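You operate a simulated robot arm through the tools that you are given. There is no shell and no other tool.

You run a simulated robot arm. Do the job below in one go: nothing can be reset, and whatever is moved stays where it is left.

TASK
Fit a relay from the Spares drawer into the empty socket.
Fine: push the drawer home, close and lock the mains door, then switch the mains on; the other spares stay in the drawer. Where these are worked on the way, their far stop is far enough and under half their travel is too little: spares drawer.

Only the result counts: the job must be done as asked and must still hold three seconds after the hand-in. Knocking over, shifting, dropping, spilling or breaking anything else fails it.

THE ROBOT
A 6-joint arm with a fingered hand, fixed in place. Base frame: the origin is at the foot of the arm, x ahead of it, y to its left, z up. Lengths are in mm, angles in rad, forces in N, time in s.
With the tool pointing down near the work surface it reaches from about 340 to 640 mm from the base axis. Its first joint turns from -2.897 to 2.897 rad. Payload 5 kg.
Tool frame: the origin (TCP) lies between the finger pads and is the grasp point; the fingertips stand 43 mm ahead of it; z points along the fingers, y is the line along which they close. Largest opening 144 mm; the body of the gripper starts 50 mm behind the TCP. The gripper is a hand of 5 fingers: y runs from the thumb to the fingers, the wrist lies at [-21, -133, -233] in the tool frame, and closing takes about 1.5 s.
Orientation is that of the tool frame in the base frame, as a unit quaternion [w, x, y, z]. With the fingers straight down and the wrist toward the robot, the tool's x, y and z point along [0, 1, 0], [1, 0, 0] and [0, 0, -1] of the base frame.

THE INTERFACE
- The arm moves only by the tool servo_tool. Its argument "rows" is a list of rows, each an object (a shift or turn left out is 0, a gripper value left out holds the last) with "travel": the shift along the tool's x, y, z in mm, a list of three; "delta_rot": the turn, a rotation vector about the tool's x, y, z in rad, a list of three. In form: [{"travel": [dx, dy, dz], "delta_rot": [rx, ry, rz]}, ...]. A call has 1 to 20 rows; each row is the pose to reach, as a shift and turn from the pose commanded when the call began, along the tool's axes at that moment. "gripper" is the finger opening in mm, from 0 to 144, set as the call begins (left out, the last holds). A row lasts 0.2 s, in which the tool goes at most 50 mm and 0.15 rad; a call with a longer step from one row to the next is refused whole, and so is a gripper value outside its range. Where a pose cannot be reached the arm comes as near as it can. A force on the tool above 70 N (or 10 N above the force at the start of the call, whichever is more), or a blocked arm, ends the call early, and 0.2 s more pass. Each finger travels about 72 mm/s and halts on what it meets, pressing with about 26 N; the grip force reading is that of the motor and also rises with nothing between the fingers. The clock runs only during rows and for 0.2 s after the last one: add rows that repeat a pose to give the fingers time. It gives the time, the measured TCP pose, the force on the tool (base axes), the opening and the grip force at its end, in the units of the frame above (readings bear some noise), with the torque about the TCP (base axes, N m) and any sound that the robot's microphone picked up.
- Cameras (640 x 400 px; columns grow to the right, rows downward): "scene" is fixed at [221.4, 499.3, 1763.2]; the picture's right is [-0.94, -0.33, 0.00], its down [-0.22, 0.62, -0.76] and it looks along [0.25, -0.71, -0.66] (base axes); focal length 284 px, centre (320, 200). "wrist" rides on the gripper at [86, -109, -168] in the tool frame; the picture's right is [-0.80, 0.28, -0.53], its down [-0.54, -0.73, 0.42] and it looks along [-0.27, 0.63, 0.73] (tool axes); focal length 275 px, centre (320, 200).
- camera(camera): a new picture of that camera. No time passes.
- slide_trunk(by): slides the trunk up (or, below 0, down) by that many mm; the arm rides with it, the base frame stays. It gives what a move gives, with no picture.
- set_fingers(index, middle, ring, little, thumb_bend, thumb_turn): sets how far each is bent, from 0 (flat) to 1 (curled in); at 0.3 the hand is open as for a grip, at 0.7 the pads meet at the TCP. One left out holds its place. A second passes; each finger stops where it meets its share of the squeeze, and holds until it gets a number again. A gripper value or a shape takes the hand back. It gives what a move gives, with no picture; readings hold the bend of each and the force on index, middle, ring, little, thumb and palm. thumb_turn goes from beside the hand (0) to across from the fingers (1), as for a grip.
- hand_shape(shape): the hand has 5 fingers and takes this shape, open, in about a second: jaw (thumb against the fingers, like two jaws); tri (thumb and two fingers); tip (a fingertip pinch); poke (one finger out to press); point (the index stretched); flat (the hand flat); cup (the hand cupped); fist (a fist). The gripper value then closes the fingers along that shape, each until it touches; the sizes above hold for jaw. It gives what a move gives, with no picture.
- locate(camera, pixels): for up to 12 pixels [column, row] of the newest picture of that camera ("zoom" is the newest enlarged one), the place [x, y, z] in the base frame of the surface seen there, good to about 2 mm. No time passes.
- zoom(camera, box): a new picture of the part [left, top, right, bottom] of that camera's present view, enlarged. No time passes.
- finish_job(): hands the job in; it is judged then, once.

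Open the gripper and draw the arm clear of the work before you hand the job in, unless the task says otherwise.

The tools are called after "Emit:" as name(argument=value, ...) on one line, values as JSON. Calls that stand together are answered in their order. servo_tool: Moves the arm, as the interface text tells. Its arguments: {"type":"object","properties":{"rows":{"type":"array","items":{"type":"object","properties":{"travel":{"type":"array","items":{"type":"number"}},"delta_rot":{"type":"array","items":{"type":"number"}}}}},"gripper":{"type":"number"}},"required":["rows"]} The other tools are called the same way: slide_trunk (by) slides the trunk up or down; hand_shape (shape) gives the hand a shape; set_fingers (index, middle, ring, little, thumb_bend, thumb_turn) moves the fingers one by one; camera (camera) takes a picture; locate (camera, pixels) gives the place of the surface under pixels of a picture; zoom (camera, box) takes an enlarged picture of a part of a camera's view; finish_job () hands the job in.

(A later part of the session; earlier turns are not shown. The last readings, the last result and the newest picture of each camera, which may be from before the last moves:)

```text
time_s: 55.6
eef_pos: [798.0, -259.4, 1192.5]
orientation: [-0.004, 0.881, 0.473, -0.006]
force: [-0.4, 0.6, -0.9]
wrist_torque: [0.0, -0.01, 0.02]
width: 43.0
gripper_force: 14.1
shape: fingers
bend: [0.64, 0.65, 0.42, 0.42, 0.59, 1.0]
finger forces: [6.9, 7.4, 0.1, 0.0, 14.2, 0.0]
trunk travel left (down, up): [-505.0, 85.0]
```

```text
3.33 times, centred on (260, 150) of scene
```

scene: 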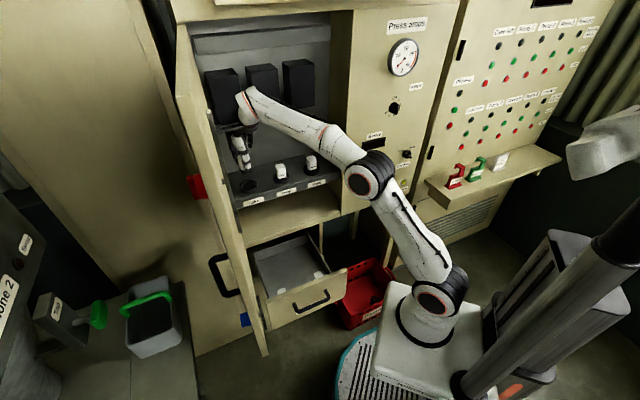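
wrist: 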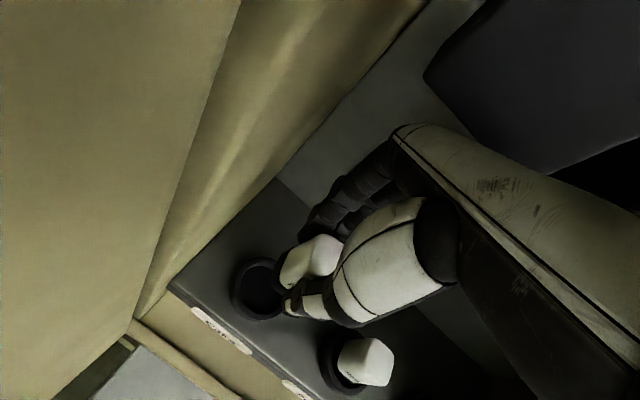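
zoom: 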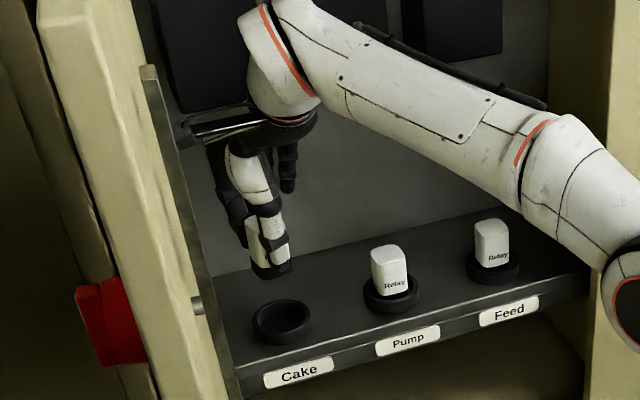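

The relay hangs just above the socket. I lower to z≈1130 (base about 9 mm above the rim) with a small correction and check again.

Emit:
servo_tool(rows=[{"travel": [1, 1, 15]}, {"travel": [2, 2, 30]}, {"travel": [2.5, 3, 45]}, {"travel": [2.5, 3, 60]}, {"travel": [2.5, 3, 62]}, {"travel": [2.5, 3, 62]}])

Emit:
camera(camera="wrist")

Emit:
zoom(camera="wrist", box=[220, 200, 380, 320])

Emit:
zoom(camera="scene", box=[210, 130, 300, 205])

```text
time_s: 57.0
eef_pos: [803.2, -260.1, 1129.8]
orientation: [-0.004, 0.881, 0.473, -0.006]
force: [0.2, 0.6, -0.6]
wrist_torque: [0.02, 0.01, 0.02]
width: 43.1
gripper_force: 14.1
shape: fingers
bend: [0.64, 0.65, 0.42, 0.42, 0.59, 1.0]
finger forces: [6.8, 7.4, 0.0, 0.0, 14.1, 0.1]
trunk travel left (down, up): [-505.0, 85.0]
```

```text
taken
```

wrist: 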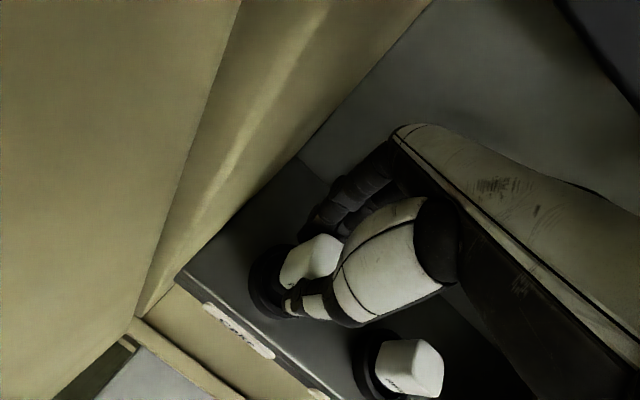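

```text
3.33 times, centred on (300, 260) of wrist
```

zoom: 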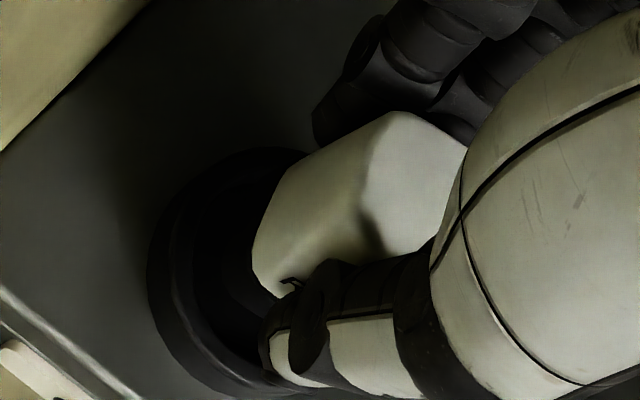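

```text
5.33 times, centred on (255, 168) of scene
```

zoom: 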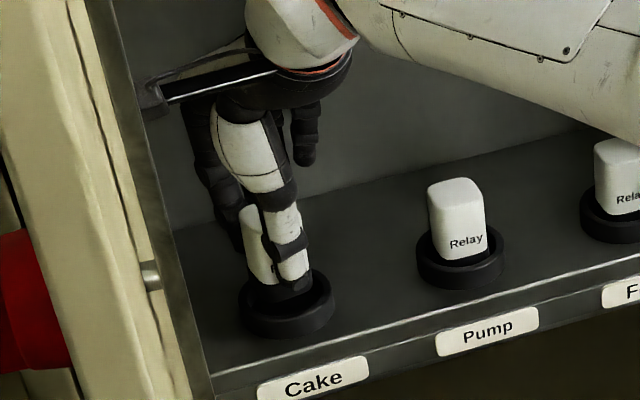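

I recheck the relay's position relative to the socket by locating its faces and the rim now.

Emit:
locate(camera="zoom", pixels=[[270, 260], [290, 225], [310, 180], [330, 200], [380, 130], [370, 205], [430, 160], [160, 250], [215, 165], [180, 350], [285, 158], [260, 330]])

Emit:
zoom(camera="scene", box=[230, 150, 275, 200])

Emit:
locate(camera="zoom", pixels=[[200, 240], [215, 280], [260, 300], [300, 310], [330, 290], [150, 300], [380, 300], [270, 390], [240, 330], [310, 345], [230, 200], [280, 325]])

```text
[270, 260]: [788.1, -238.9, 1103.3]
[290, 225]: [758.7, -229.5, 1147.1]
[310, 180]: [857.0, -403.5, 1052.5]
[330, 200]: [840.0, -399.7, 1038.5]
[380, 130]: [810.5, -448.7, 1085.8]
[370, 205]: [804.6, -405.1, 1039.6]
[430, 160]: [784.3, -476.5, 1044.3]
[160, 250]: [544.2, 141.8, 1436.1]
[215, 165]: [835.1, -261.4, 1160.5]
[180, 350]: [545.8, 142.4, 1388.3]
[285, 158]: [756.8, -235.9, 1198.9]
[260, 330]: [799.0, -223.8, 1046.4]
```

```text
8.00 times, centred on (252, 175) of scene
```

zoom: 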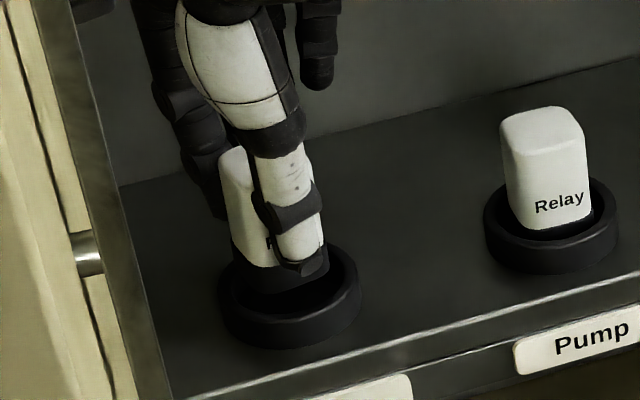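

```text
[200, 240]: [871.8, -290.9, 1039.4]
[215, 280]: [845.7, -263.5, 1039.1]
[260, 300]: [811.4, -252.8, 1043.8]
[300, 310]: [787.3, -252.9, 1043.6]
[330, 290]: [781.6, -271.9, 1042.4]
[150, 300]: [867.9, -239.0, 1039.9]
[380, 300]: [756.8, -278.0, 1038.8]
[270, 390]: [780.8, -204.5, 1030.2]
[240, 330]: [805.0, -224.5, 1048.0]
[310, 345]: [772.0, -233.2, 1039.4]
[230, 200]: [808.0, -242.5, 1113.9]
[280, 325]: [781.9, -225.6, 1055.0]
```

I use the wrist picture itself for the relay faces.

Emit:
locate(camera="wrist", pixels=[[285, 278], [291, 265], [303, 255], [298, 270], [308, 245], [324, 240], [324, 260], [332, 248], [282, 280], [288, 258], [312, 266], [300, 246]])

```text
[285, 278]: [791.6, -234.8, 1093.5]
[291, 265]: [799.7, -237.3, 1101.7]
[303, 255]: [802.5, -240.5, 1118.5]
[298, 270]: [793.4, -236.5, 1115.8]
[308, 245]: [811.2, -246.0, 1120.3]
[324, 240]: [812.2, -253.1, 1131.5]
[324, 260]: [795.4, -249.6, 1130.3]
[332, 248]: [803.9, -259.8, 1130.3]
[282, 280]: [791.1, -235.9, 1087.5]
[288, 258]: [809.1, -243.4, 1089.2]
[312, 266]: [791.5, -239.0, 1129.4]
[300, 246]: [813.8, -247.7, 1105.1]
```

The relay base centre is at about (797,-257), within 1.5 mm of the socket centre. I correct slightly and lower it into the socket slowly.

Emit:
servo_tool(rows=[{"travel": [0.7, -1.3, 3]}, {"travel": [0.7, -1.3, 7]}, {"travel": [0.7, -1.3, 11]}, {"travel": [0.7, -1.3, 15]}, {"travel": [0.7, -1.3, 19]}, {"travel": [0.7, -1.3, 21]}, {"travel": [0.7, -1.3, 21]}])

Emit:
zoom(camera="scene", box=[230, 150, 275, 200])

Emit:
zoom(camera="wrist", box=[220, 200, 380, 320])

```text
time_s: 58.6
eef_pos: [803.2, -258.5, 1108.6]
orientation: [-0.004, 0.881, 0.474, -0.006]
force: [1.1, 0.4, -0.3]
wrist_torque: [-0.01, -0.01, 0.01]
width: 42.9
gripper_force: 14.0
shape: fingers
bend: [0.64, 0.65, 0.42, 0.42, 0.59, 1.0]
finger forces: [6.8, 7.5, 0.0, 0.0, 14.1, 0.1]
trunk travel left (down, up): [-505.0, 85.0]
```

```text
8.00 times, centred on (252, 175) of scene
```

zoom: 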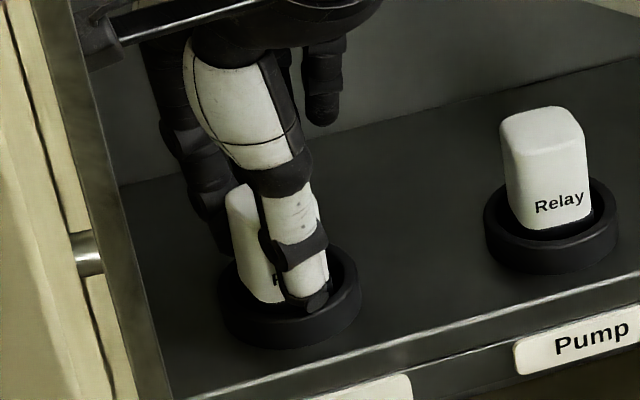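

```text
3.33 times, centred on (300, 260) of wrist
```

zoom: 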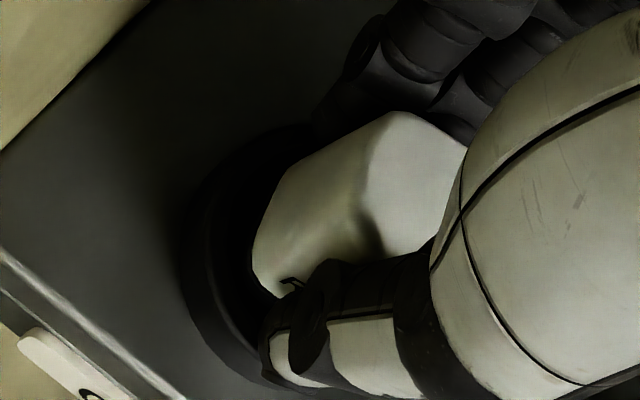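

The relay is in the socket without contact force. I lower a few more millimetres until it seats.

Emit:
servo_tool(rows=[{"travel": [0, 0, 1]}, {"travel": [0, 0, 2]}, {"travel": [0, 0, 3]}, {"travel": [0, 0, 3]}])

```text
time_s: 59.6
eef_pos: [803.0, -258.6, 1106.7]
orientation: [-0.002, 0.881, 0.473, -0.005]
force: [1.9, -0.4, 8.8]
wrist_torque: [0.01, 0.1, 0.05]
width: 42.8
gripper_force: 14.7
shape: fingers
bend: [0.64, 0.65, 0.42, 0.42, 0.59, 1.0]
finger forces: [7.4, 8.7, 0.1, 0.0, 13.5, 0.0]
trunk travel left (down, up): [-505.0, 85.0]
```

The relay bottoms out with 8.8 N; its top is at ~1107, same as the others. I release it by opening thumb and fingers together moderately.

Emit:
set_fingers(index=0.55, middle=0.56, thumb_bend=0.5)

Emit:
zoom(camera="wrist", box=[220, 200, 380, 320])

Emit:
zoom(camera="scene", box=[230, 150, 275, 200])

```text
time_s: 60.6
eef_pos: [802.6, -258.4, 1105.2]
orientation: [-0.004, 0.881, 0.473, -0.007]
force: [-1.2, 0.3, 4.5]
wrist_torque: [-0.05, -0.01, -0.02]
width: 68.3
gripper_force: 2.3
shape: fingers
bend: [0.55, 0.58, 0.42, 0.42, 0.5, 1.0]
finger forces: [0.1, 4.5, 0.0, 0.1, 0.1, 0.0]
trunk travel left (down, up): [-505.0, 85.0]
```

```text
3.33 times, centred on (300, 260) of wrist
```

zoom: 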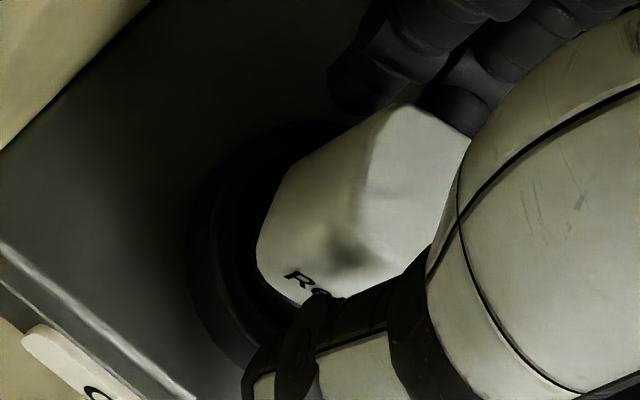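

```text
8.00 times, centred on (252, 175) of scene
```

zoom: 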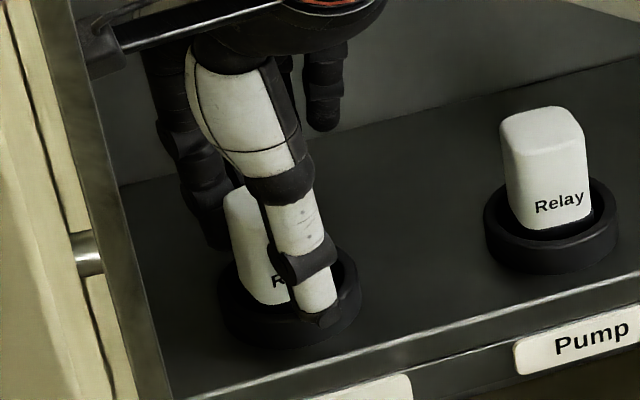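

Thumb and index are free; the middle fingertip is resting on the socket rim (4.5 N). I rise 6 mm, open a bit more and then retreat upward.

Emit:
servo_tool(rows=[{"travel": [0, 0, -3]}, {"travel": [0, 0, -6]}, {"travel": [0, 0, -8]}])

Emit:
set_fingers(index=0.47, middle=0.47, thumb_bend=0.45)

Emit:
zoom(camera="wrist", box=[220, 200, 380, 320])

Emit:
zoom(camera="scene", box=[210, 120, 300, 200])

```text
time_s: 61.4
eef_pos: [804.0, -257.9, 1112.8]
orientation: [-0.004, 0.88, 0.475, -0.006]
force: [-2.4, -0.8, -0.2]
wrist_torque: [0.07, -0.22, 0.17]
width: 68.6
gripper_force: 0.0
shape: fingers
bend: [0.55, 0.56, 0.42, 0.42, 0.5, 1.0]
finger forces: [0.0, 0.0, 0.0, 0.0, 0.0, 0.0]
trunk travel left (down, up): [-505.0, 85.0]
```

```text
time_s: 62.4
eef_pos: [804.1, -258.7, 1113.7]
orientation: [-0.004, 0.881, 0.473, -0.007]
force: [-1.0, -0.5, 0.6]
wrist_torque: [0.12, -0.15, 0.12]
width: 92.1
gripper_force: 0.1
shape: fingers
bend: [0.47, 0.47, 0.42, 0.42, 0.45, 0.99]
finger forces: [0.0, 0.0, 0.1, 0.1, 0.1, 0.0]
trunk travel left (down, up): [-505.0, 85.0]
```

```text
3.33 times, centred on (300, 260) of wrist
```

zoom: 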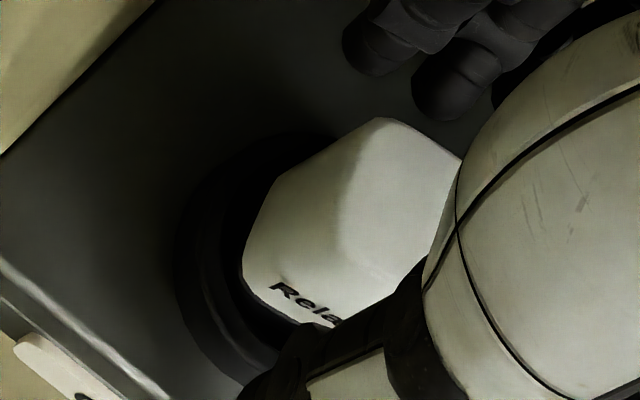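

```text
5.00 times, centred on (255, 160) of scene
```

zoom: 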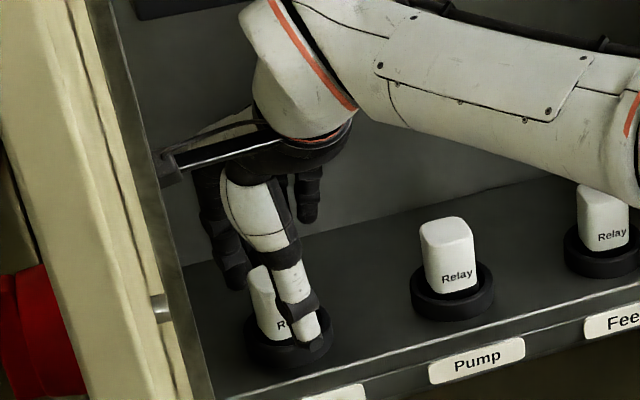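

The relay stands free in the socket. I raise the hand straight up out of the way and then draw it back out of the cabinet.

Emit:
servo_tool(rows=[{"travel": [0, 0, -15]}, {"travel": [0, 0, -35]}, {"travel": [0, 0, -60]}, {"travel": [0, 0, -85]}, {"travel": [0, 0, -85]}])

Emit:
camera(camera="wrist")

Emit:
zoom(camera="scene", box=[210, 120, 300, 200])

```text
time_s: 63.6
eef_pos: [803.5, -257.9, 1197.6]
orientation: [-0.004, 0.881, 0.473, -0.006]
force: [-0.4, -0.1, 0.6]
wrist_torque: [0.01, -0.03, 0.01]
width: 92.3
gripper_force: 0.2
shape: fingers
bend: [0.47, 0.47, 0.42, 0.42, 0.45, 0.99]
finger forces: [0.0, 0.0, 0.0, 0.0, 0.0, 0.0]
trunk travel left (down, up): [-505.0, 85.0]
```

```text
taken
```

wrist: 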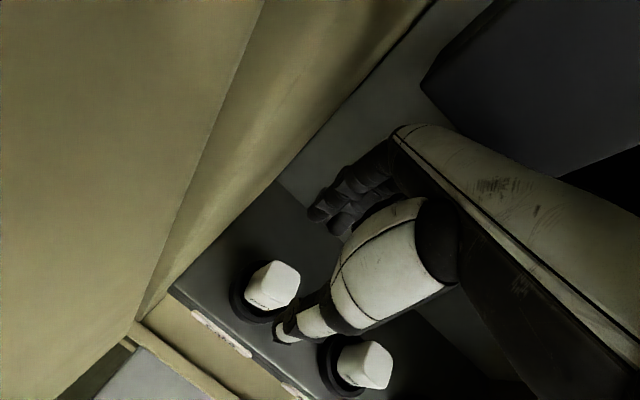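

```text
5.00 times, centred on (255, 160) of scene
```

zoom: 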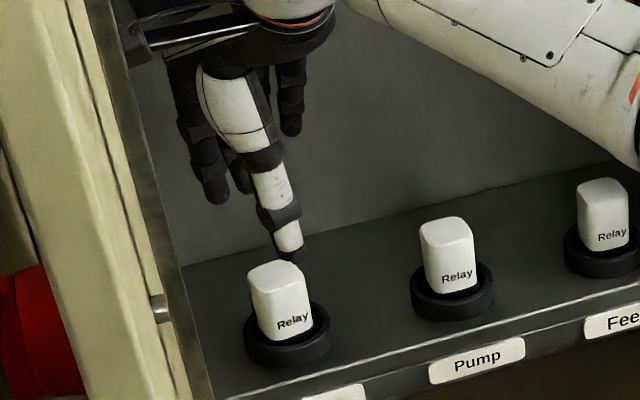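

The relay is in the Cake socket alongside the other two. I verify its top height and position, and then pull the hand back out.

Emit:
locate(camera="wrist", pixels=[[278, 276], [370, 362], [290, 280], [268, 268], [280, 295]])

Emit:
servo_tool(rows=[{"travel": [-8, -32, 0]}, {"travel": [-16, -65, 0]}, {"travel": [-24, -100, 0]}, {"travel": [-32, -140, 0]}, {"travel": [-42, -180, 0]}, {"travel": [-50, -220, 0]}, {"travel": [-50, -260, 0]}, {"travel": [-50, -300, 0]}, {"travel": [-50, -300, 0]}])

Emit:
camera(camera="scene")

Emit:
camera(camera="wrist")

```text
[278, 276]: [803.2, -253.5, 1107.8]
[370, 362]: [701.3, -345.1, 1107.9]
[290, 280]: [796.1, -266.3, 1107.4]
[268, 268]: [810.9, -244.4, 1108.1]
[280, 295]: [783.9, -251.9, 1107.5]
```

```text
time_s: 65.6
eef_pos: [532.6, -135.0, 1201.8]
orientation: [-0.005, 0.881, 0.473, -0.006]
force: [-0.4, 0.5, 0.7]
wrist_torque: [-0.01, -0.06, -0.03]
width: 92.5
gripper_force: 0.1
shape: fingers
bend: [0.47, 0.47, 0.42, 0.42, 0.45, 0.99]
finger forces: [0.0, 0.0, 0.0, 0.0, 0.0, 0.1]
trunk travel left (down, up): [-505.0, 85.0]
```

```text
taken
```

scene: 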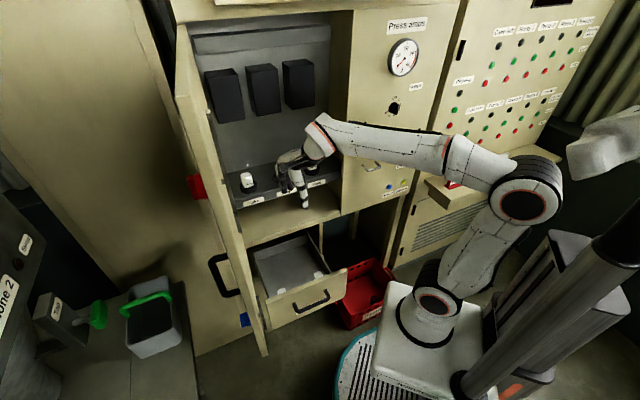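

```text
taken
```

wrist: 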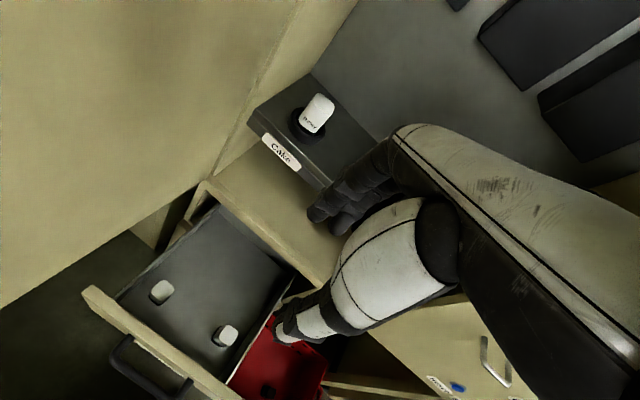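

All three relays' tops are at z≈1107.8, so the relay is seated. Next I push the drawer home: move outward, align with the cabinet, then lower the trunk.

Emit:
servo_tool(rows=[{"travel": [7, -35, 0], "delta_rot": [0, 0, 0.03]}, {"travel": [14, -70, 0], "delta_rot": [0, 0, 0.06]}, {"travel": [21, -105, 0], "delta_rot": [0, 0, 0.09]}, {"travel": [28, -140, 0], "delta_rot": [0, 0, 0.12]}, {"travel": [35, -175, 0], "delta_rot": [0, 0, 0.15]}, {"travel": [42, -210, 0], "delta_rot": [0, 0, 0.18]}, {"travel": [47, -237, 0], "delta_rot": [0, 0, 0.2]}, {"travel": [47, -237, 0], "delta_rot": [0, 0, 0.2]}])

Emit:
slide_trunk(by=-400)

Emit:
set_fingers(index=0.55, middle=0.55, ring=0.55, little=0.55, thumb_bend=0.55)

Emit:
camera(camera="scene")

Emit:
camera(camera="wrist")

```text
time_s: 67.4
eef_pos: [353.6, 35.4, 1205.9]
orientation: [-0.004, 0.924, 0.382, -0.006]
force: [-0.5, 0.2, 0.0]
wrist_torque: [0.02, 0.0, 0.0]
width: 92.6
gripper_force: 0.0
shape: fingers
bend: [0.47, 0.47, 0.42, 0.42, 0.45, 0.99]
finger forces: [0.0, 0.0, 0.1, 0.0, 0.0, 0.1]
trunk travel left (down, up): [-505.0, 85.0]
```

```text
time_s: 69.5
eef_pos: [257.2, -18.9, 847.0]
orientation: [0.031, 0.892, 0.369, -0.259]
force: [0.3, 0.0, 0.5]
wrist_torque: [-0.05, 0.04, 0.01]
width: 92.9
gripper_force: 0.0
shape: fingers
bend: [0.47, 0.47, 0.42, 0.42, 0.45, 0.99]
finger forces: [0.0, 0.0, 0.0, 0.1, 0.0, 0.0]
trunk travel left (down, up): [-319.0, 271.0]
stopped: the arm was blocked; the commanded pose is now the measured one
```

```text
time_s: 70.5
eef_pos: [258.2, -17.9, 844.5]
orientation: [0.031, 0.892, 0.367, -0.26]
force: [-1.0, -0.6, -1.6]
wrist_torque: [-0.03, 0.01, 0.04]
width: 61.0
gripper_force: 0.0
shape: fingers
bend: [0.55, 0.55, 0.55, 0.55, 0.55, 1.0]
finger forces: [0.0, 0.0, 0.1, 0.1, 0.0, 0.0]
trunk travel left (down, up): [-319.0, 271.0]
```

```text
taken
```

scene: 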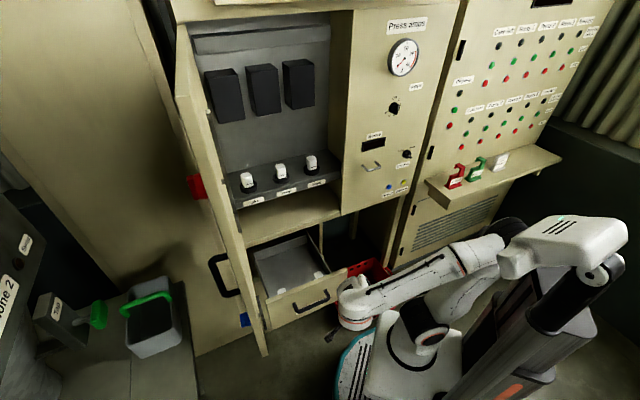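

```text
taken
```

wrist: 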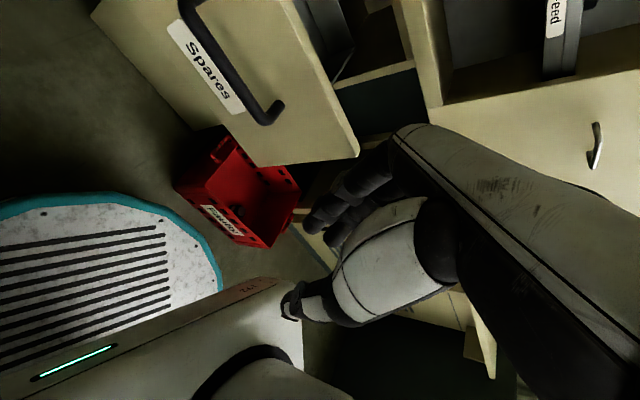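

The arm was blocked while folded close to the body and the hand got tilted. I look closely at the robot before moving it out again.

Emit:
zoom(camera="scene", box=[320, 190, 640, 400])

Emit:
zoom(camera="scene", box=[240, 225, 400, 345])

```text
1.90 times, centred on (480, 295) of scene
```

zoom: 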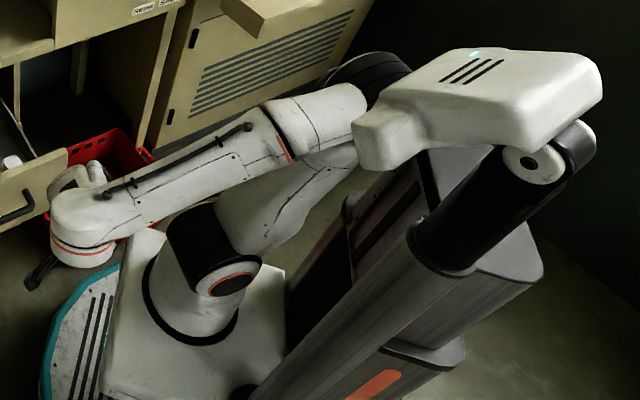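

```text
3.33 times, centred on (320, 285) of scene
```

zoom: 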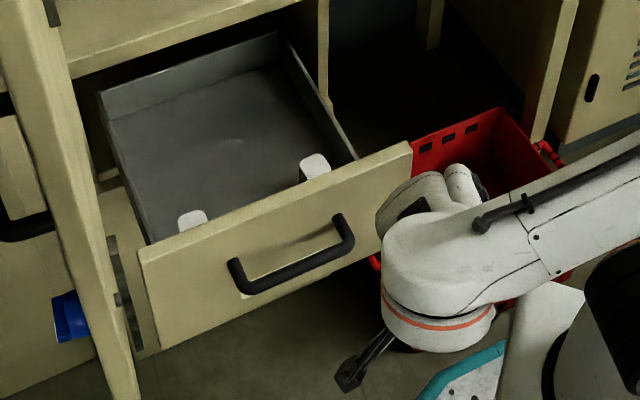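

The elbow has come up against the head unit. I move the hand forward/up away from the body and restore the upright orientation.

Emit:
servo_tool(rows=[{"travel": [11, 18, -22], "delta_rot": [-0.024, 0.085, 0]}, {"travel": [22, 36, -44], "delta_rot": [-0.048, 0.17, 0]}, {"travel": [33, 54, -66], "delta_rot": [-0.072, 0.255, 0]}, {"travel": [44, 72, -88], "delta_rot": [-0.096, 0.34, 0]}, {"travel": [56, 90, -110], "delta_rot": [-0.12, 0.425, 0]}, {"travel": [56, 90, -110], "delta_rot": [-0.144, 0.51, 0]}, {"travel": [56, 90, -110], "delta_rot": [-0.144, 0.51, 0]}])

Emit:
camera(camera="scene")

Emit:
camera(camera="wrist")

```text
time_s: 72.0
eef_pos: [390.3, -21.2, 868.9]
orientation: [-0.004, 0.921, 0.388, -0.044]
force: [-0.2, -0.2, -0.6]
wrist_torque: [0.01, 0.01, -0.01]
width: 60.4
gripper_force: 0.0
shape: fingers
bend: [0.55, 0.55, 0.55, 0.55, 0.55, 1.0]
finger forces: [0.0, 0.0, 0.0, 0.0, 0.1, 0.0]
out of reach, approached as far as the arm can: row 1
trunk travel left (down, up): [-319.0, 271.0]
```

```text
taken
```

scene: 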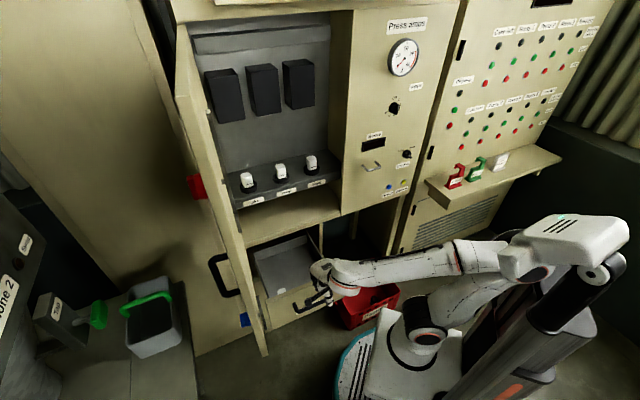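

```text
taken
```

wrist: 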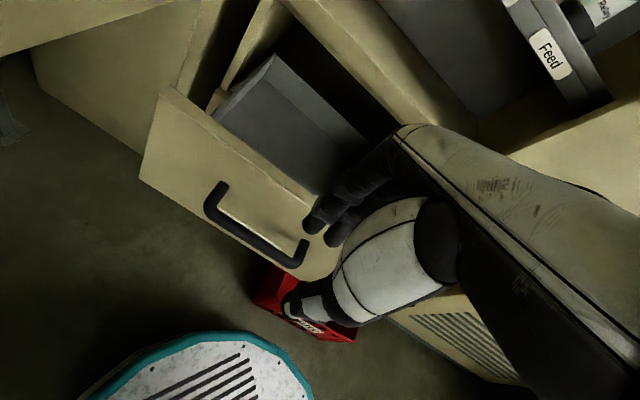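

Hand is nearly upright again at (390,-21,869). I shift to the left half of the handle, out in front of it at (414,53), keeping height, and level the tool.

Emit:
servo_tool(rows=[{"travel": [23, -12, -1], "delta_rot": [-0.014, 0.026, 0.004]}, {"travel": [46, -23, -2], "delta_rot": [-0.028, 0.052, 0.008]}, {"travel": [70, -35, -4], "delta_rot": [-0.041, 0.078, 0.012]}, {"travel": [70, -35, -4], "delta_rot": [-0.041, 0.078, 0.012]}])

Emit:
camera(camera="wrist")

Emit:
zoom(camera="scene", box=[230, 220, 390, 340])

```text
time_s: 73.0
eef_pos: [417.8, 47.9, 893.2]
orientation: [0.005, 0.926, 0.376, 0.041]
force: [-0.5, -0.3, -0.1]
wrist_torque: [0.01, -0.03, -0.01]
width: 60.5
gripper_force: 0.0
shape: fingers
bend: [0.55, 0.55, 0.55, 0.55, 0.55, 1.0]
finger forces: [0.0, 0.0, 0.1, 0.1, 0.1, 0.1]
trunk travel left (down, up): [-319.0, 271.0]
```

```text
taken
```

wrist: 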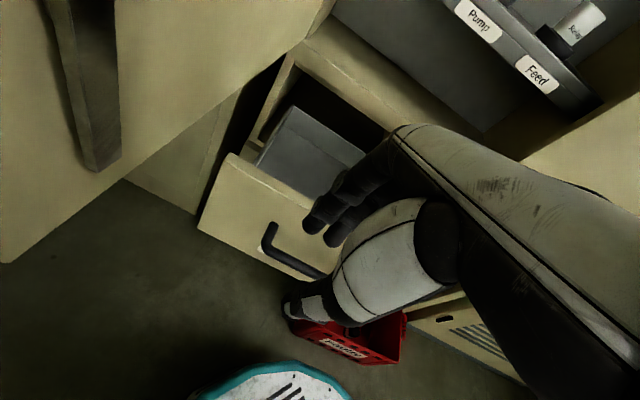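

```text
3.33 times, centred on (310, 280) of scene
```

zoom: 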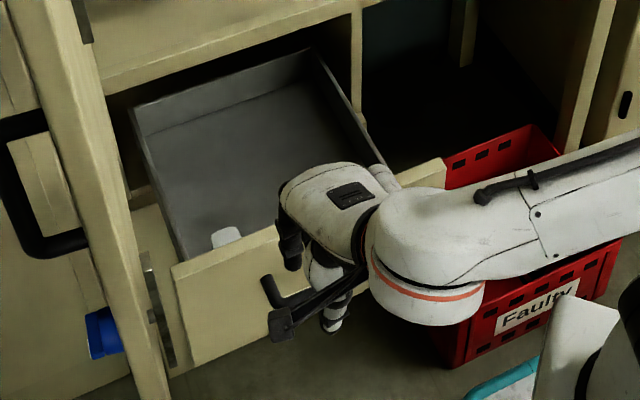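

I measure the drawer bar's present position from this view (bar at about (270,245)).

Emit:
locate(camera="wrist", pixels=[[230, 157], [265, 180], [220, 200], [268, 235], [275, 258], [300, 270], [280, 200], [225, 230]])

Emit:
locate(camera="zoom", pixels=[[180, 275], [220, 255], [265, 285], [280, 300], [300, 295], [230, 235], [380, 175]])

```text
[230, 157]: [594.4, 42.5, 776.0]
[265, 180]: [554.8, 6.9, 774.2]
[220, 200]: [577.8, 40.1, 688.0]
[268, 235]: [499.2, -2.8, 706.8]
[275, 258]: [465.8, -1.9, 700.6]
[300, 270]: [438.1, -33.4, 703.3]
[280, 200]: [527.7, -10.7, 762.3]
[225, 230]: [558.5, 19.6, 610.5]
```

```text
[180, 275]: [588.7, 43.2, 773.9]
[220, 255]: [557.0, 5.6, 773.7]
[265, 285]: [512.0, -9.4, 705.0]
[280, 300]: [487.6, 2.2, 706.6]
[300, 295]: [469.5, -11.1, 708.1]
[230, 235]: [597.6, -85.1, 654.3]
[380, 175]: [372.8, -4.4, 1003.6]
```

Drawer unchanged (bar outer face d≈-330). I lower the hand straight down in front of the bar to z≈693, levelling it.

Emit:
servo_tool(rows=[{"travel": [-3, -14, 33], "delta_rot": [0.014, -0.024, -0.005]}, {"travel": [-5, -15, 66], "delta_rot": [0.028, -0.048, -0.01]}, {"travel": [-7, -16, 100], "delta_rot": [0.041, -0.072, -0.015]}, {"travel": [-9, -17, 133], "delta_rot": [0.041, -0.072, -0.015]}, {"travel": [-12, -18, 166], "delta_rot": [0.041, -0.072, -0.015]}, {"travel": [-14, -18, 199], "delta_rot": [0.041, -0.072, -0.015]}, {"travel": [-14, -18, 199], "delta_rot": [0.041, -0.072, -0.015]}])

Emit:
camera(camera="wrist")

Emit:
camera(camera="scene")

```text
time_s: 74.7
eef_pos: [427.9, 68.6, 696.6]
orientation: [0.0, 0.924, 0.382, -0.004]
force: [0.2, 0.7, 0.8]
wrist_torque: [-0.02, 0.04, -0.02]
width: 60.5
gripper_force: 0.1
shape: fingers
bend: [0.55, 0.55, 0.55, 0.55, 0.55, 1.0]
finger forces: [0.1, 0.0, 0.0, 0.0, 0.1, 0.0]
out of reach, approached as far as the arm can: row 4, 5, 6, 7
trunk travel left (down, up): [-319.0, 271.0]
```

```text
taken
```

wrist: 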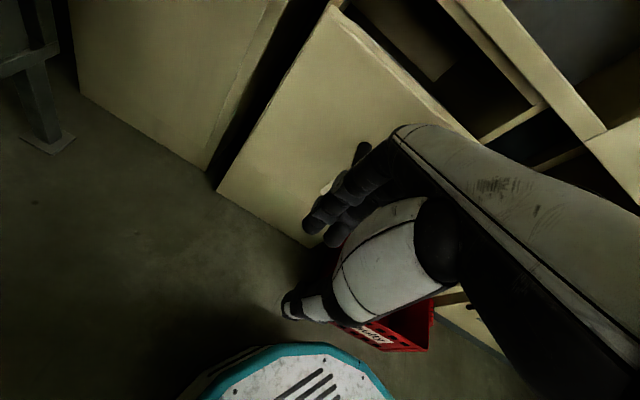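

```text
taken
```

scene: 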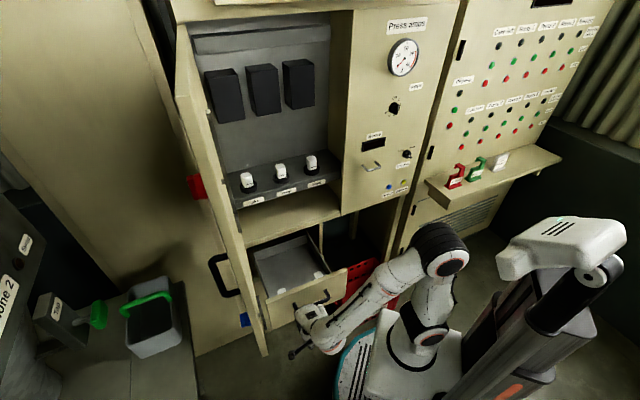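

The hand is vertical in front of the handle. I push inward (+y) in steps.

Emit:
servo_tool(rows=[{"travel": [-3, 20, 0]}, {"travel": [-6, 40, 0]}, {"travel": [-8, 60, 0]}, {"travel": [-10, 80, 0]}, {"travel": [-10, 100, 0]}, {"travel": [-10, 120, 0]}, {"travel": [-10, 140, 0]}, {"travel": [-10, 160, 0]}])

Emit:
camera(camera="wrist")

Emit:
camera(camera="scene")

```text
time_s: 76.5
eef_pos: [531.3, -56.2, 696.9]
orientation: [0.0, 0.924, 0.383, -0.003]
force: [-0.5, 0.0, -0.5]
wrist_torque: [0.0, -0.04, 0.02]
width: 60.7
gripper_force: 0.1
shape: fingers
bend: [0.55, 0.55, 0.55, 0.55, 0.55, 1.0]
finger forces: [0.1, 0.0, 0.1, 0.0, 0.0, 0.0]
trunk travel left (down, up): [-319.0, 271.0]
```

```text
taken
```

wrist: 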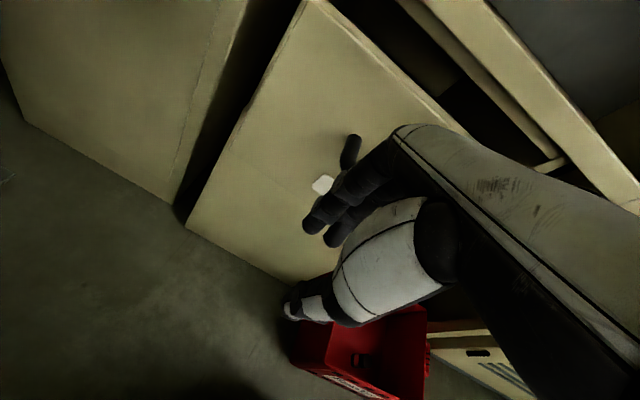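

```text
taken
```

scene: 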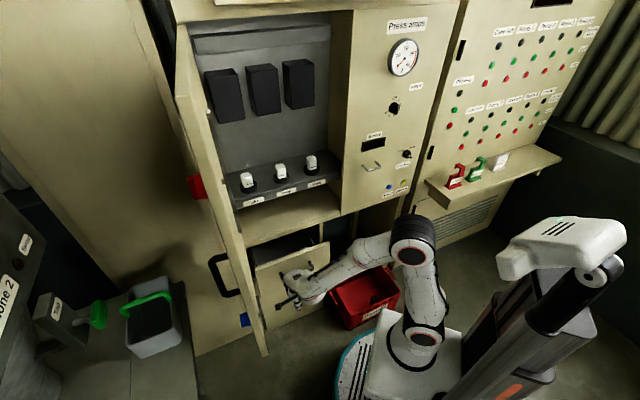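

The drawer is sliding in without resistance. I keep pushing about 120 mm, then finish gently.

Emit:
servo_tool(rows=[{"travel": [0, 20, 0]}, {"travel": [0, 40, 0]}, {"travel": [0, 60, 0]}, {"travel": [0, 80, 0]}, {"travel": [0, 95, 0]}, {"travel": [0, 108, 0]}, {"travel": [0, 118, 0]}])

Emit:
camera(camera="wrist")

Emit:
zoom(camera="scene", box=[230, 220, 390, 340])

```text
time_s: 78.0
eef_pos: [614.7, -136.3, 699.6]
orientation: [0.0, 0.923, 0.384, -0.001]
force: [-10.8, 9.8, 10.4]
wrist_torque: [-0.68, -0.49, -0.3]
width: 60.4
gripper_force: 9.6
shape: fingers
bend: [0.55, 0.59, 0.55, 0.55, 0.55, 1.0]
finger forces: [0.1, 17.9, 0.0, 0.0, 0.0, 0.1]
trunk travel left (down, up): [-319.0, 271.0]
```

```text
taken
```

wrist: 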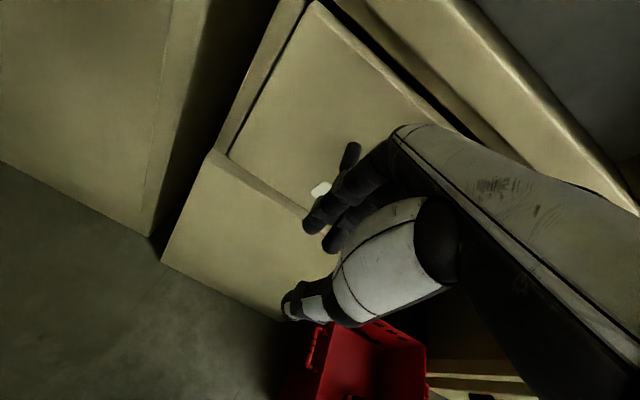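

```text
3.33 times, centred on (310, 280) of scene
```

zoom: 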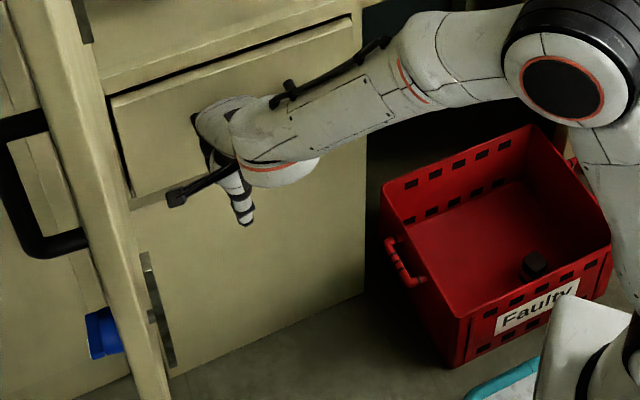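

The force rises (10 N) and the drawer looks flush. I measure the front panel's position compared with the closed value (d≈-652).

Emit:
locate(camera="wrist", pixels=[[310, 15], [330, 60], [290, 100], [260, 140], [380, 80], [210, 180], [270, 200], [320, 190], [240, 170], [400, 30]])

```text
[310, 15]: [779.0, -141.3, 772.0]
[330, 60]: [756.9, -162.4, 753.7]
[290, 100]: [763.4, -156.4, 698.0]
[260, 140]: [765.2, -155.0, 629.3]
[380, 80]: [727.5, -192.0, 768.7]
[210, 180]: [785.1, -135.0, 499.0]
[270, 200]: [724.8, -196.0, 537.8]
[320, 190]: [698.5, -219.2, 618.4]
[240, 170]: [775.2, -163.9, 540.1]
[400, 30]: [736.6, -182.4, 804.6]
```

The drawer front is flush with the panels around it. I press a few millimetres more to be sure it is fully home.

Emit:
servo_tool(rows=[{"travel": [0, 4, 0]}, {"travel": [0, 8, 0]}, {"travel": [0, 12, 0]}, {"travel": [0, 12, 0]}])

Emit:
locate(camera="wrist", pixels=[[330, 60], [290, 100]])

```text
time_s: 79.0
eef_pos: [622.9, -144.2, 699.2]
orientation: [0.002, 0.924, 0.383, -0.002]
force: [-23.4, 25.7, 28.9]
wrist_torque: [-1.81, -0.77, -0.87]
width: 60.6
gripper_force: 22.3
shape: fingers
bend: [0.55, 0.69, 0.6, 0.55, 0.55, 1.0]
finger forces: [0.0, 26.8, 17.8, 0.0, 0.0, 0.1]
trunk travel left (down, up): [-319.0, 271.0]
```

```text
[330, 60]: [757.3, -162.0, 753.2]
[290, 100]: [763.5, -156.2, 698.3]
```

Drawer is firmly home (35 N without movement). I withdraw outward and rise, then look at the "flat" hand shape for dealing with the door.

Emit:
servo_tool(rows=[{"travel": [0, -30, 0]}, {"travel": [0, -65, 0]}, {"travel": [0, -100, 0]}, {"travel": [0, -110, -30]}, {"travel": [0, -110, -70]}, {"travel": [0, -110, -110]}, {"travel": [0, -110, -150]}, {"travel": [0, -110, -150]}])

Emit:
slide_trunk(by=180)

Emit:
hand_shape(shape="flat")

Emit:
camera(camera="scene")

Emit:
camera(camera="wrist")

```text
time_s: 80.8
eef_pos: [546.2, -65.9, 848.7]
orientation: [0.0, 0.924, 0.383, -0.003]
force: [0.2, -0.2, 0.1]
wrist_torque: [0.0, 0.02, 0.01]
width: 60.6
gripper_force: 0.0
shape: fingers
bend: [0.55, 0.55, 0.55, 0.55, 0.55, 1.0]
finger forces: [0.1, 0.0, 0.1, 0.2, 0.0, 0.0]
trunk travel left (down, up): [-319.0, 271.0]
```

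```text
time_s: 82.8
eef_pos: [546.0, -66.0, 1028.1]
orientation: [0.0, 0.924, 0.383, -0.003]
force: [0.8, 1.0, -0.1]
wrist_torque: [0.0, -0.02, 0.05]
width: 60.7
gripper_force: 0.1
shape: fingers
bend: [0.55, 0.55, 0.55, 0.55, 0.55, 1.0]
finger forces: [0.0, 0.1, 0.0, 0.0, 0.1, 0.0]
trunk travel left (down, up): [-499.0, 91.0]
```

```text
time_s: 83.8
eef_pos: [547.2, -66.7, 1028.2]
orientation: [0.0, 0.924, 0.383, -0.002]
force: [0.4, 0.1, -0.3]
wrist_torque: [0.02, 0.01, 0.0]
width: 136.1
gripper_force: 0.0
shape: flat
bend: [0.0, 0.0, 0.0, 0.0, 0.39, 0.0]
finger forces: [0.0, 0.0, 0.0, 0.0, 0.0, 0.0]
trunk travel left (down, up): [-499.0, 91.0]
```

```text
taken
```

scene: 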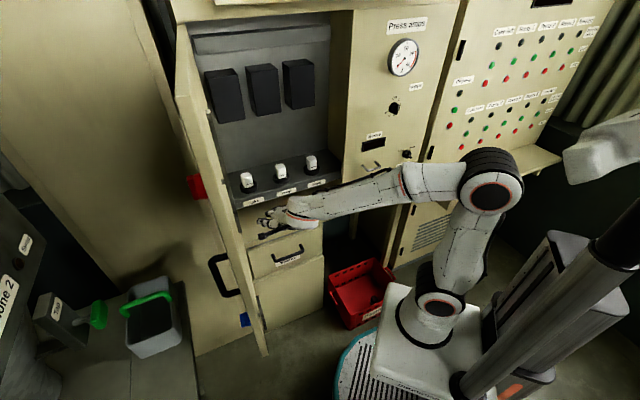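

```text
taken
```

wrist: 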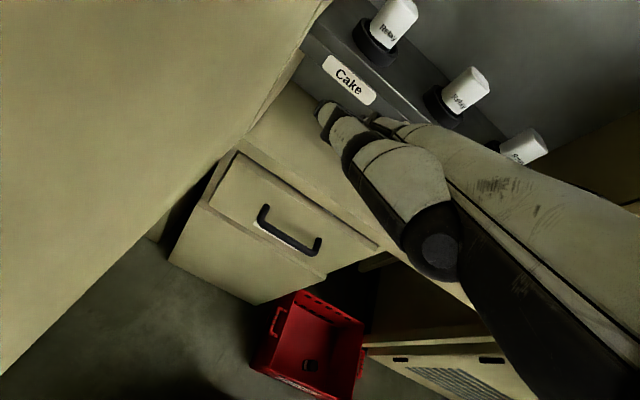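

The drawer is shut and all three relays are seated. I zoom on the flat hand to measure its fingertips and thumb.

Emit:
zoom(camera="scene", box=[240, 190, 340, 250])

Emit:
locate(camera="wrist", pixels=[[326, 110], [345, 130], [360, 155], [385, 190], [430, 235], [380, 125], [395, 130], [420, 150], [440, 200]])

```text
6.40 times, centred on (290, 220) of scene
```

zoom: 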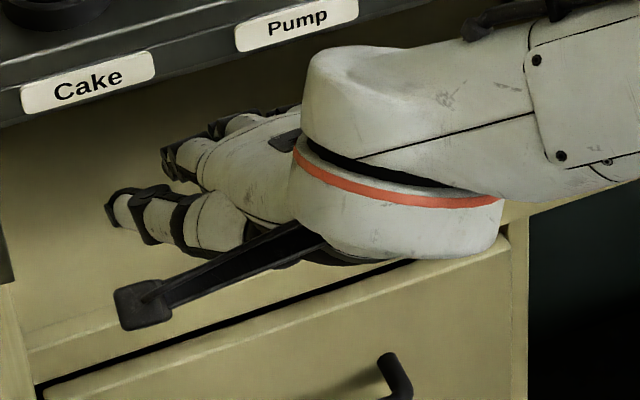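

```text
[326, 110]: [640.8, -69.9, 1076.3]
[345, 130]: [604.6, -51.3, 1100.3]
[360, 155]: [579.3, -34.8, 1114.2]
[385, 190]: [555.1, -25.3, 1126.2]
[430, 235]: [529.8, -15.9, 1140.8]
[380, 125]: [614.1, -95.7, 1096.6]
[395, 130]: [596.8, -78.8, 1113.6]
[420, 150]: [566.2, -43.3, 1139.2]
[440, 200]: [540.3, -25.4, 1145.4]
```

I locate the finger parts seen in the scene zoom: tips near (168,162), (212,128), thumb tip (115,210), camera box (140,305).

Emit:
locate(camera="zoom", pixels=[[168, 165], [185, 155], [213, 128], [235, 120], [270, 112], [115, 212], [150, 210], [200, 215], [240, 175], [140, 305], [290, 140], [350, 80]])

```text
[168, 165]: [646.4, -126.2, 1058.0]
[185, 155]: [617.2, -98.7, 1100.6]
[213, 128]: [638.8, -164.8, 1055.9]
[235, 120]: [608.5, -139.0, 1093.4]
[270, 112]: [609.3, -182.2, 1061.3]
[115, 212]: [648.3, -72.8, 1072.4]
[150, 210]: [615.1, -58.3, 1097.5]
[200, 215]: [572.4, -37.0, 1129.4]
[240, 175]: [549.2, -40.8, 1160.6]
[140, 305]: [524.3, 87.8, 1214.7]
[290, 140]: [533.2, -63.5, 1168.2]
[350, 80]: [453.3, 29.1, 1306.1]
```

Fingertips (flat) are at tool (≈0, 120, -30). To close the door I'll reach around its free edge with the flat hand. First I check what stands on the left side (Cyclone, tap, bucket) and the door's outer hardware.

Emit:
locate(camera="scene", pixels=[[20, 260], [5, 300], [45, 310], [100, 315], [150, 310], [155, 285], [10, 195], [75, 340], [30, 380], [185, 300], [100, 150], [40, 60]])

Emit:
locate(camera="scene", pixels=[[212, 258], [212, 270], [222, 294], [238, 292], [230, 256], [188, 180], [193, 195], [204, 197], [242, 313], [240, 325], [249, 325], [244, 318]])

```text
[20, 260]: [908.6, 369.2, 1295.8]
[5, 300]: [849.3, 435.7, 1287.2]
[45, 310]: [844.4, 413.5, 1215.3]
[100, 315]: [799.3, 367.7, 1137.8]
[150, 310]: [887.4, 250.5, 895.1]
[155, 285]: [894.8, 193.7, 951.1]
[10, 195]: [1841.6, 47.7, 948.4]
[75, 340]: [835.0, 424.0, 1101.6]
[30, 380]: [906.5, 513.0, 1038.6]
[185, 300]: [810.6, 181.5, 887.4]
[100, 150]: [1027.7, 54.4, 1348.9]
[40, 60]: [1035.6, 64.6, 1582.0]
```

```text
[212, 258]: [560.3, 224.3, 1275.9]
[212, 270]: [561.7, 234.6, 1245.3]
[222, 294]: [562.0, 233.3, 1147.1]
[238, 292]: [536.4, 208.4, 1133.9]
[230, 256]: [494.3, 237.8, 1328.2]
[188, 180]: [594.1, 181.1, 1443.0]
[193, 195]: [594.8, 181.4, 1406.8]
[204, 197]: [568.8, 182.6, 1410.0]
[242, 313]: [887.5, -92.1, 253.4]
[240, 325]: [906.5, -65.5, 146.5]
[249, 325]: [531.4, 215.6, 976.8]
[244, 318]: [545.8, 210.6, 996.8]
```

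The left side is clear of the arm's path (Cyclone is beyond x≈800). I first bring the hand up and back to (380,60,1370), yawing the tool.

Emit:
servo_tool(rows=[{"travel": [-3, -21, -34], "delta_rot": [0, 0, -0.058]}, {"travel": [-6, -42, -68], "delta_rot": [0, 0, -0.116]}, {"travel": [-8, -62, -103], "delta_rot": [0, 0, -0.174]}, {"travel": [-11, -83, -137], "delta_rot": [0, 0, -0.232]}, {"travel": [-14, -104, -171], "delta_rot": [0, 0, -0.29]}, {"travel": [-17, -125, -205], "delta_rot": [0, 0, -0.349]}, {"travel": [-20, -146, -239], "delta_rot": [0, 0, -0.407]}, {"travel": [-22, -166, -274], "delta_rot": [0, 0, -0.465]}, {"travel": [-25, -187, -308], "delta_rot": [0, 0, -0.523]}, {"travel": [-28, -208, -342], "delta_rot": [0, 0, -0.581]}, {"travel": [-28, -208, -342], "delta_rot": [0, 0, -0.581]}])

Emit:
camera(camera="scene")

Emit:
camera(camera="wrist")

```text
time_s: 86.2
eef_pos: [379.2, 64.1, 1368.2]
orientation: [0.0, 0.776, 0.631, -0.002]
force: [-0.2, 0.1, -0.5]
wrist_torque: [0.02, -0.02, -0.01]
width: 136.3
gripper_force: 0.1
shape: flat
bend: [0.0, 0.0, 0.0, 0.0, 0.39, 0.0]
finger forces: [0.0, 0.0, 0.0, 0.0, 0.1, 0.0]
trunk travel left (down, up): [-499.0, 91.0]
```

```text
taken
```

scene: 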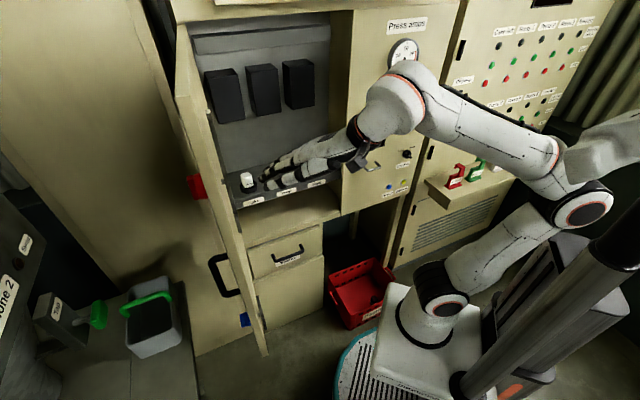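

```text
taken
```

wrist: 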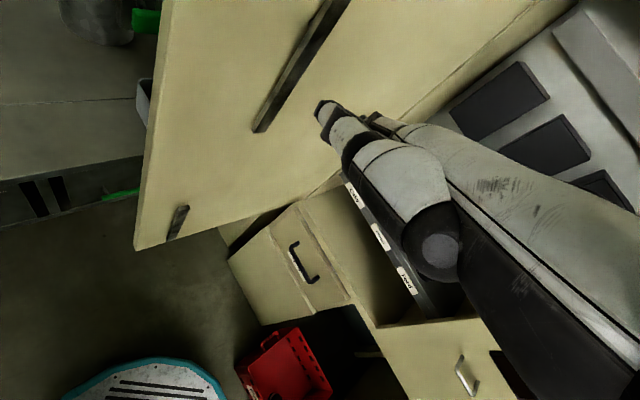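

This view shows the door's inner face with the long bar (300,65) and the small latch (178,222). I locate them to understand the lock.

Emit:
locate(camera="wrist", pixels=[[180, 215], [172, 235], [187, 207], [262, 125], [300, 70], [340, 5], [138, 245], [150, 160], [165, 20], [320, 180], [220, 225], [160, 190]])

Emit:
zoom(camera="wrist", box=[120, 140, 280, 270])

```text
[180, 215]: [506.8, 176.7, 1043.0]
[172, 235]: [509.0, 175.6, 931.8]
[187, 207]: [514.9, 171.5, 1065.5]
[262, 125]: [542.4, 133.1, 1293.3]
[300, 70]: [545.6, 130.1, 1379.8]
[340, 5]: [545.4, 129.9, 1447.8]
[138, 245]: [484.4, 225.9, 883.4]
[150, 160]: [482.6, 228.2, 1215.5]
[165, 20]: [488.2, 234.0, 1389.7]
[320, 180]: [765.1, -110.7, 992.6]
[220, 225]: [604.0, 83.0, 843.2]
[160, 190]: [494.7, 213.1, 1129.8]
```

```text
3.08 times, centred on (200, 205) of wrist
```

zoom: 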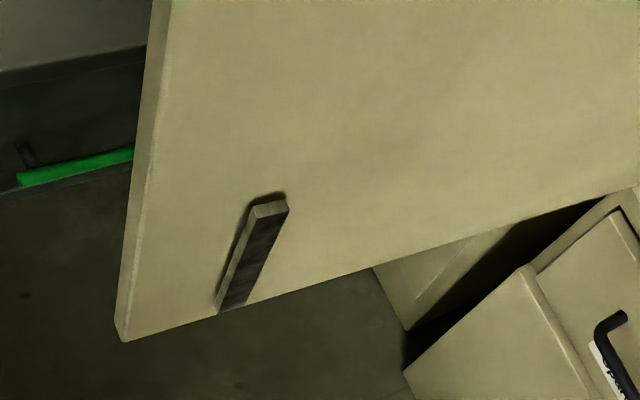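

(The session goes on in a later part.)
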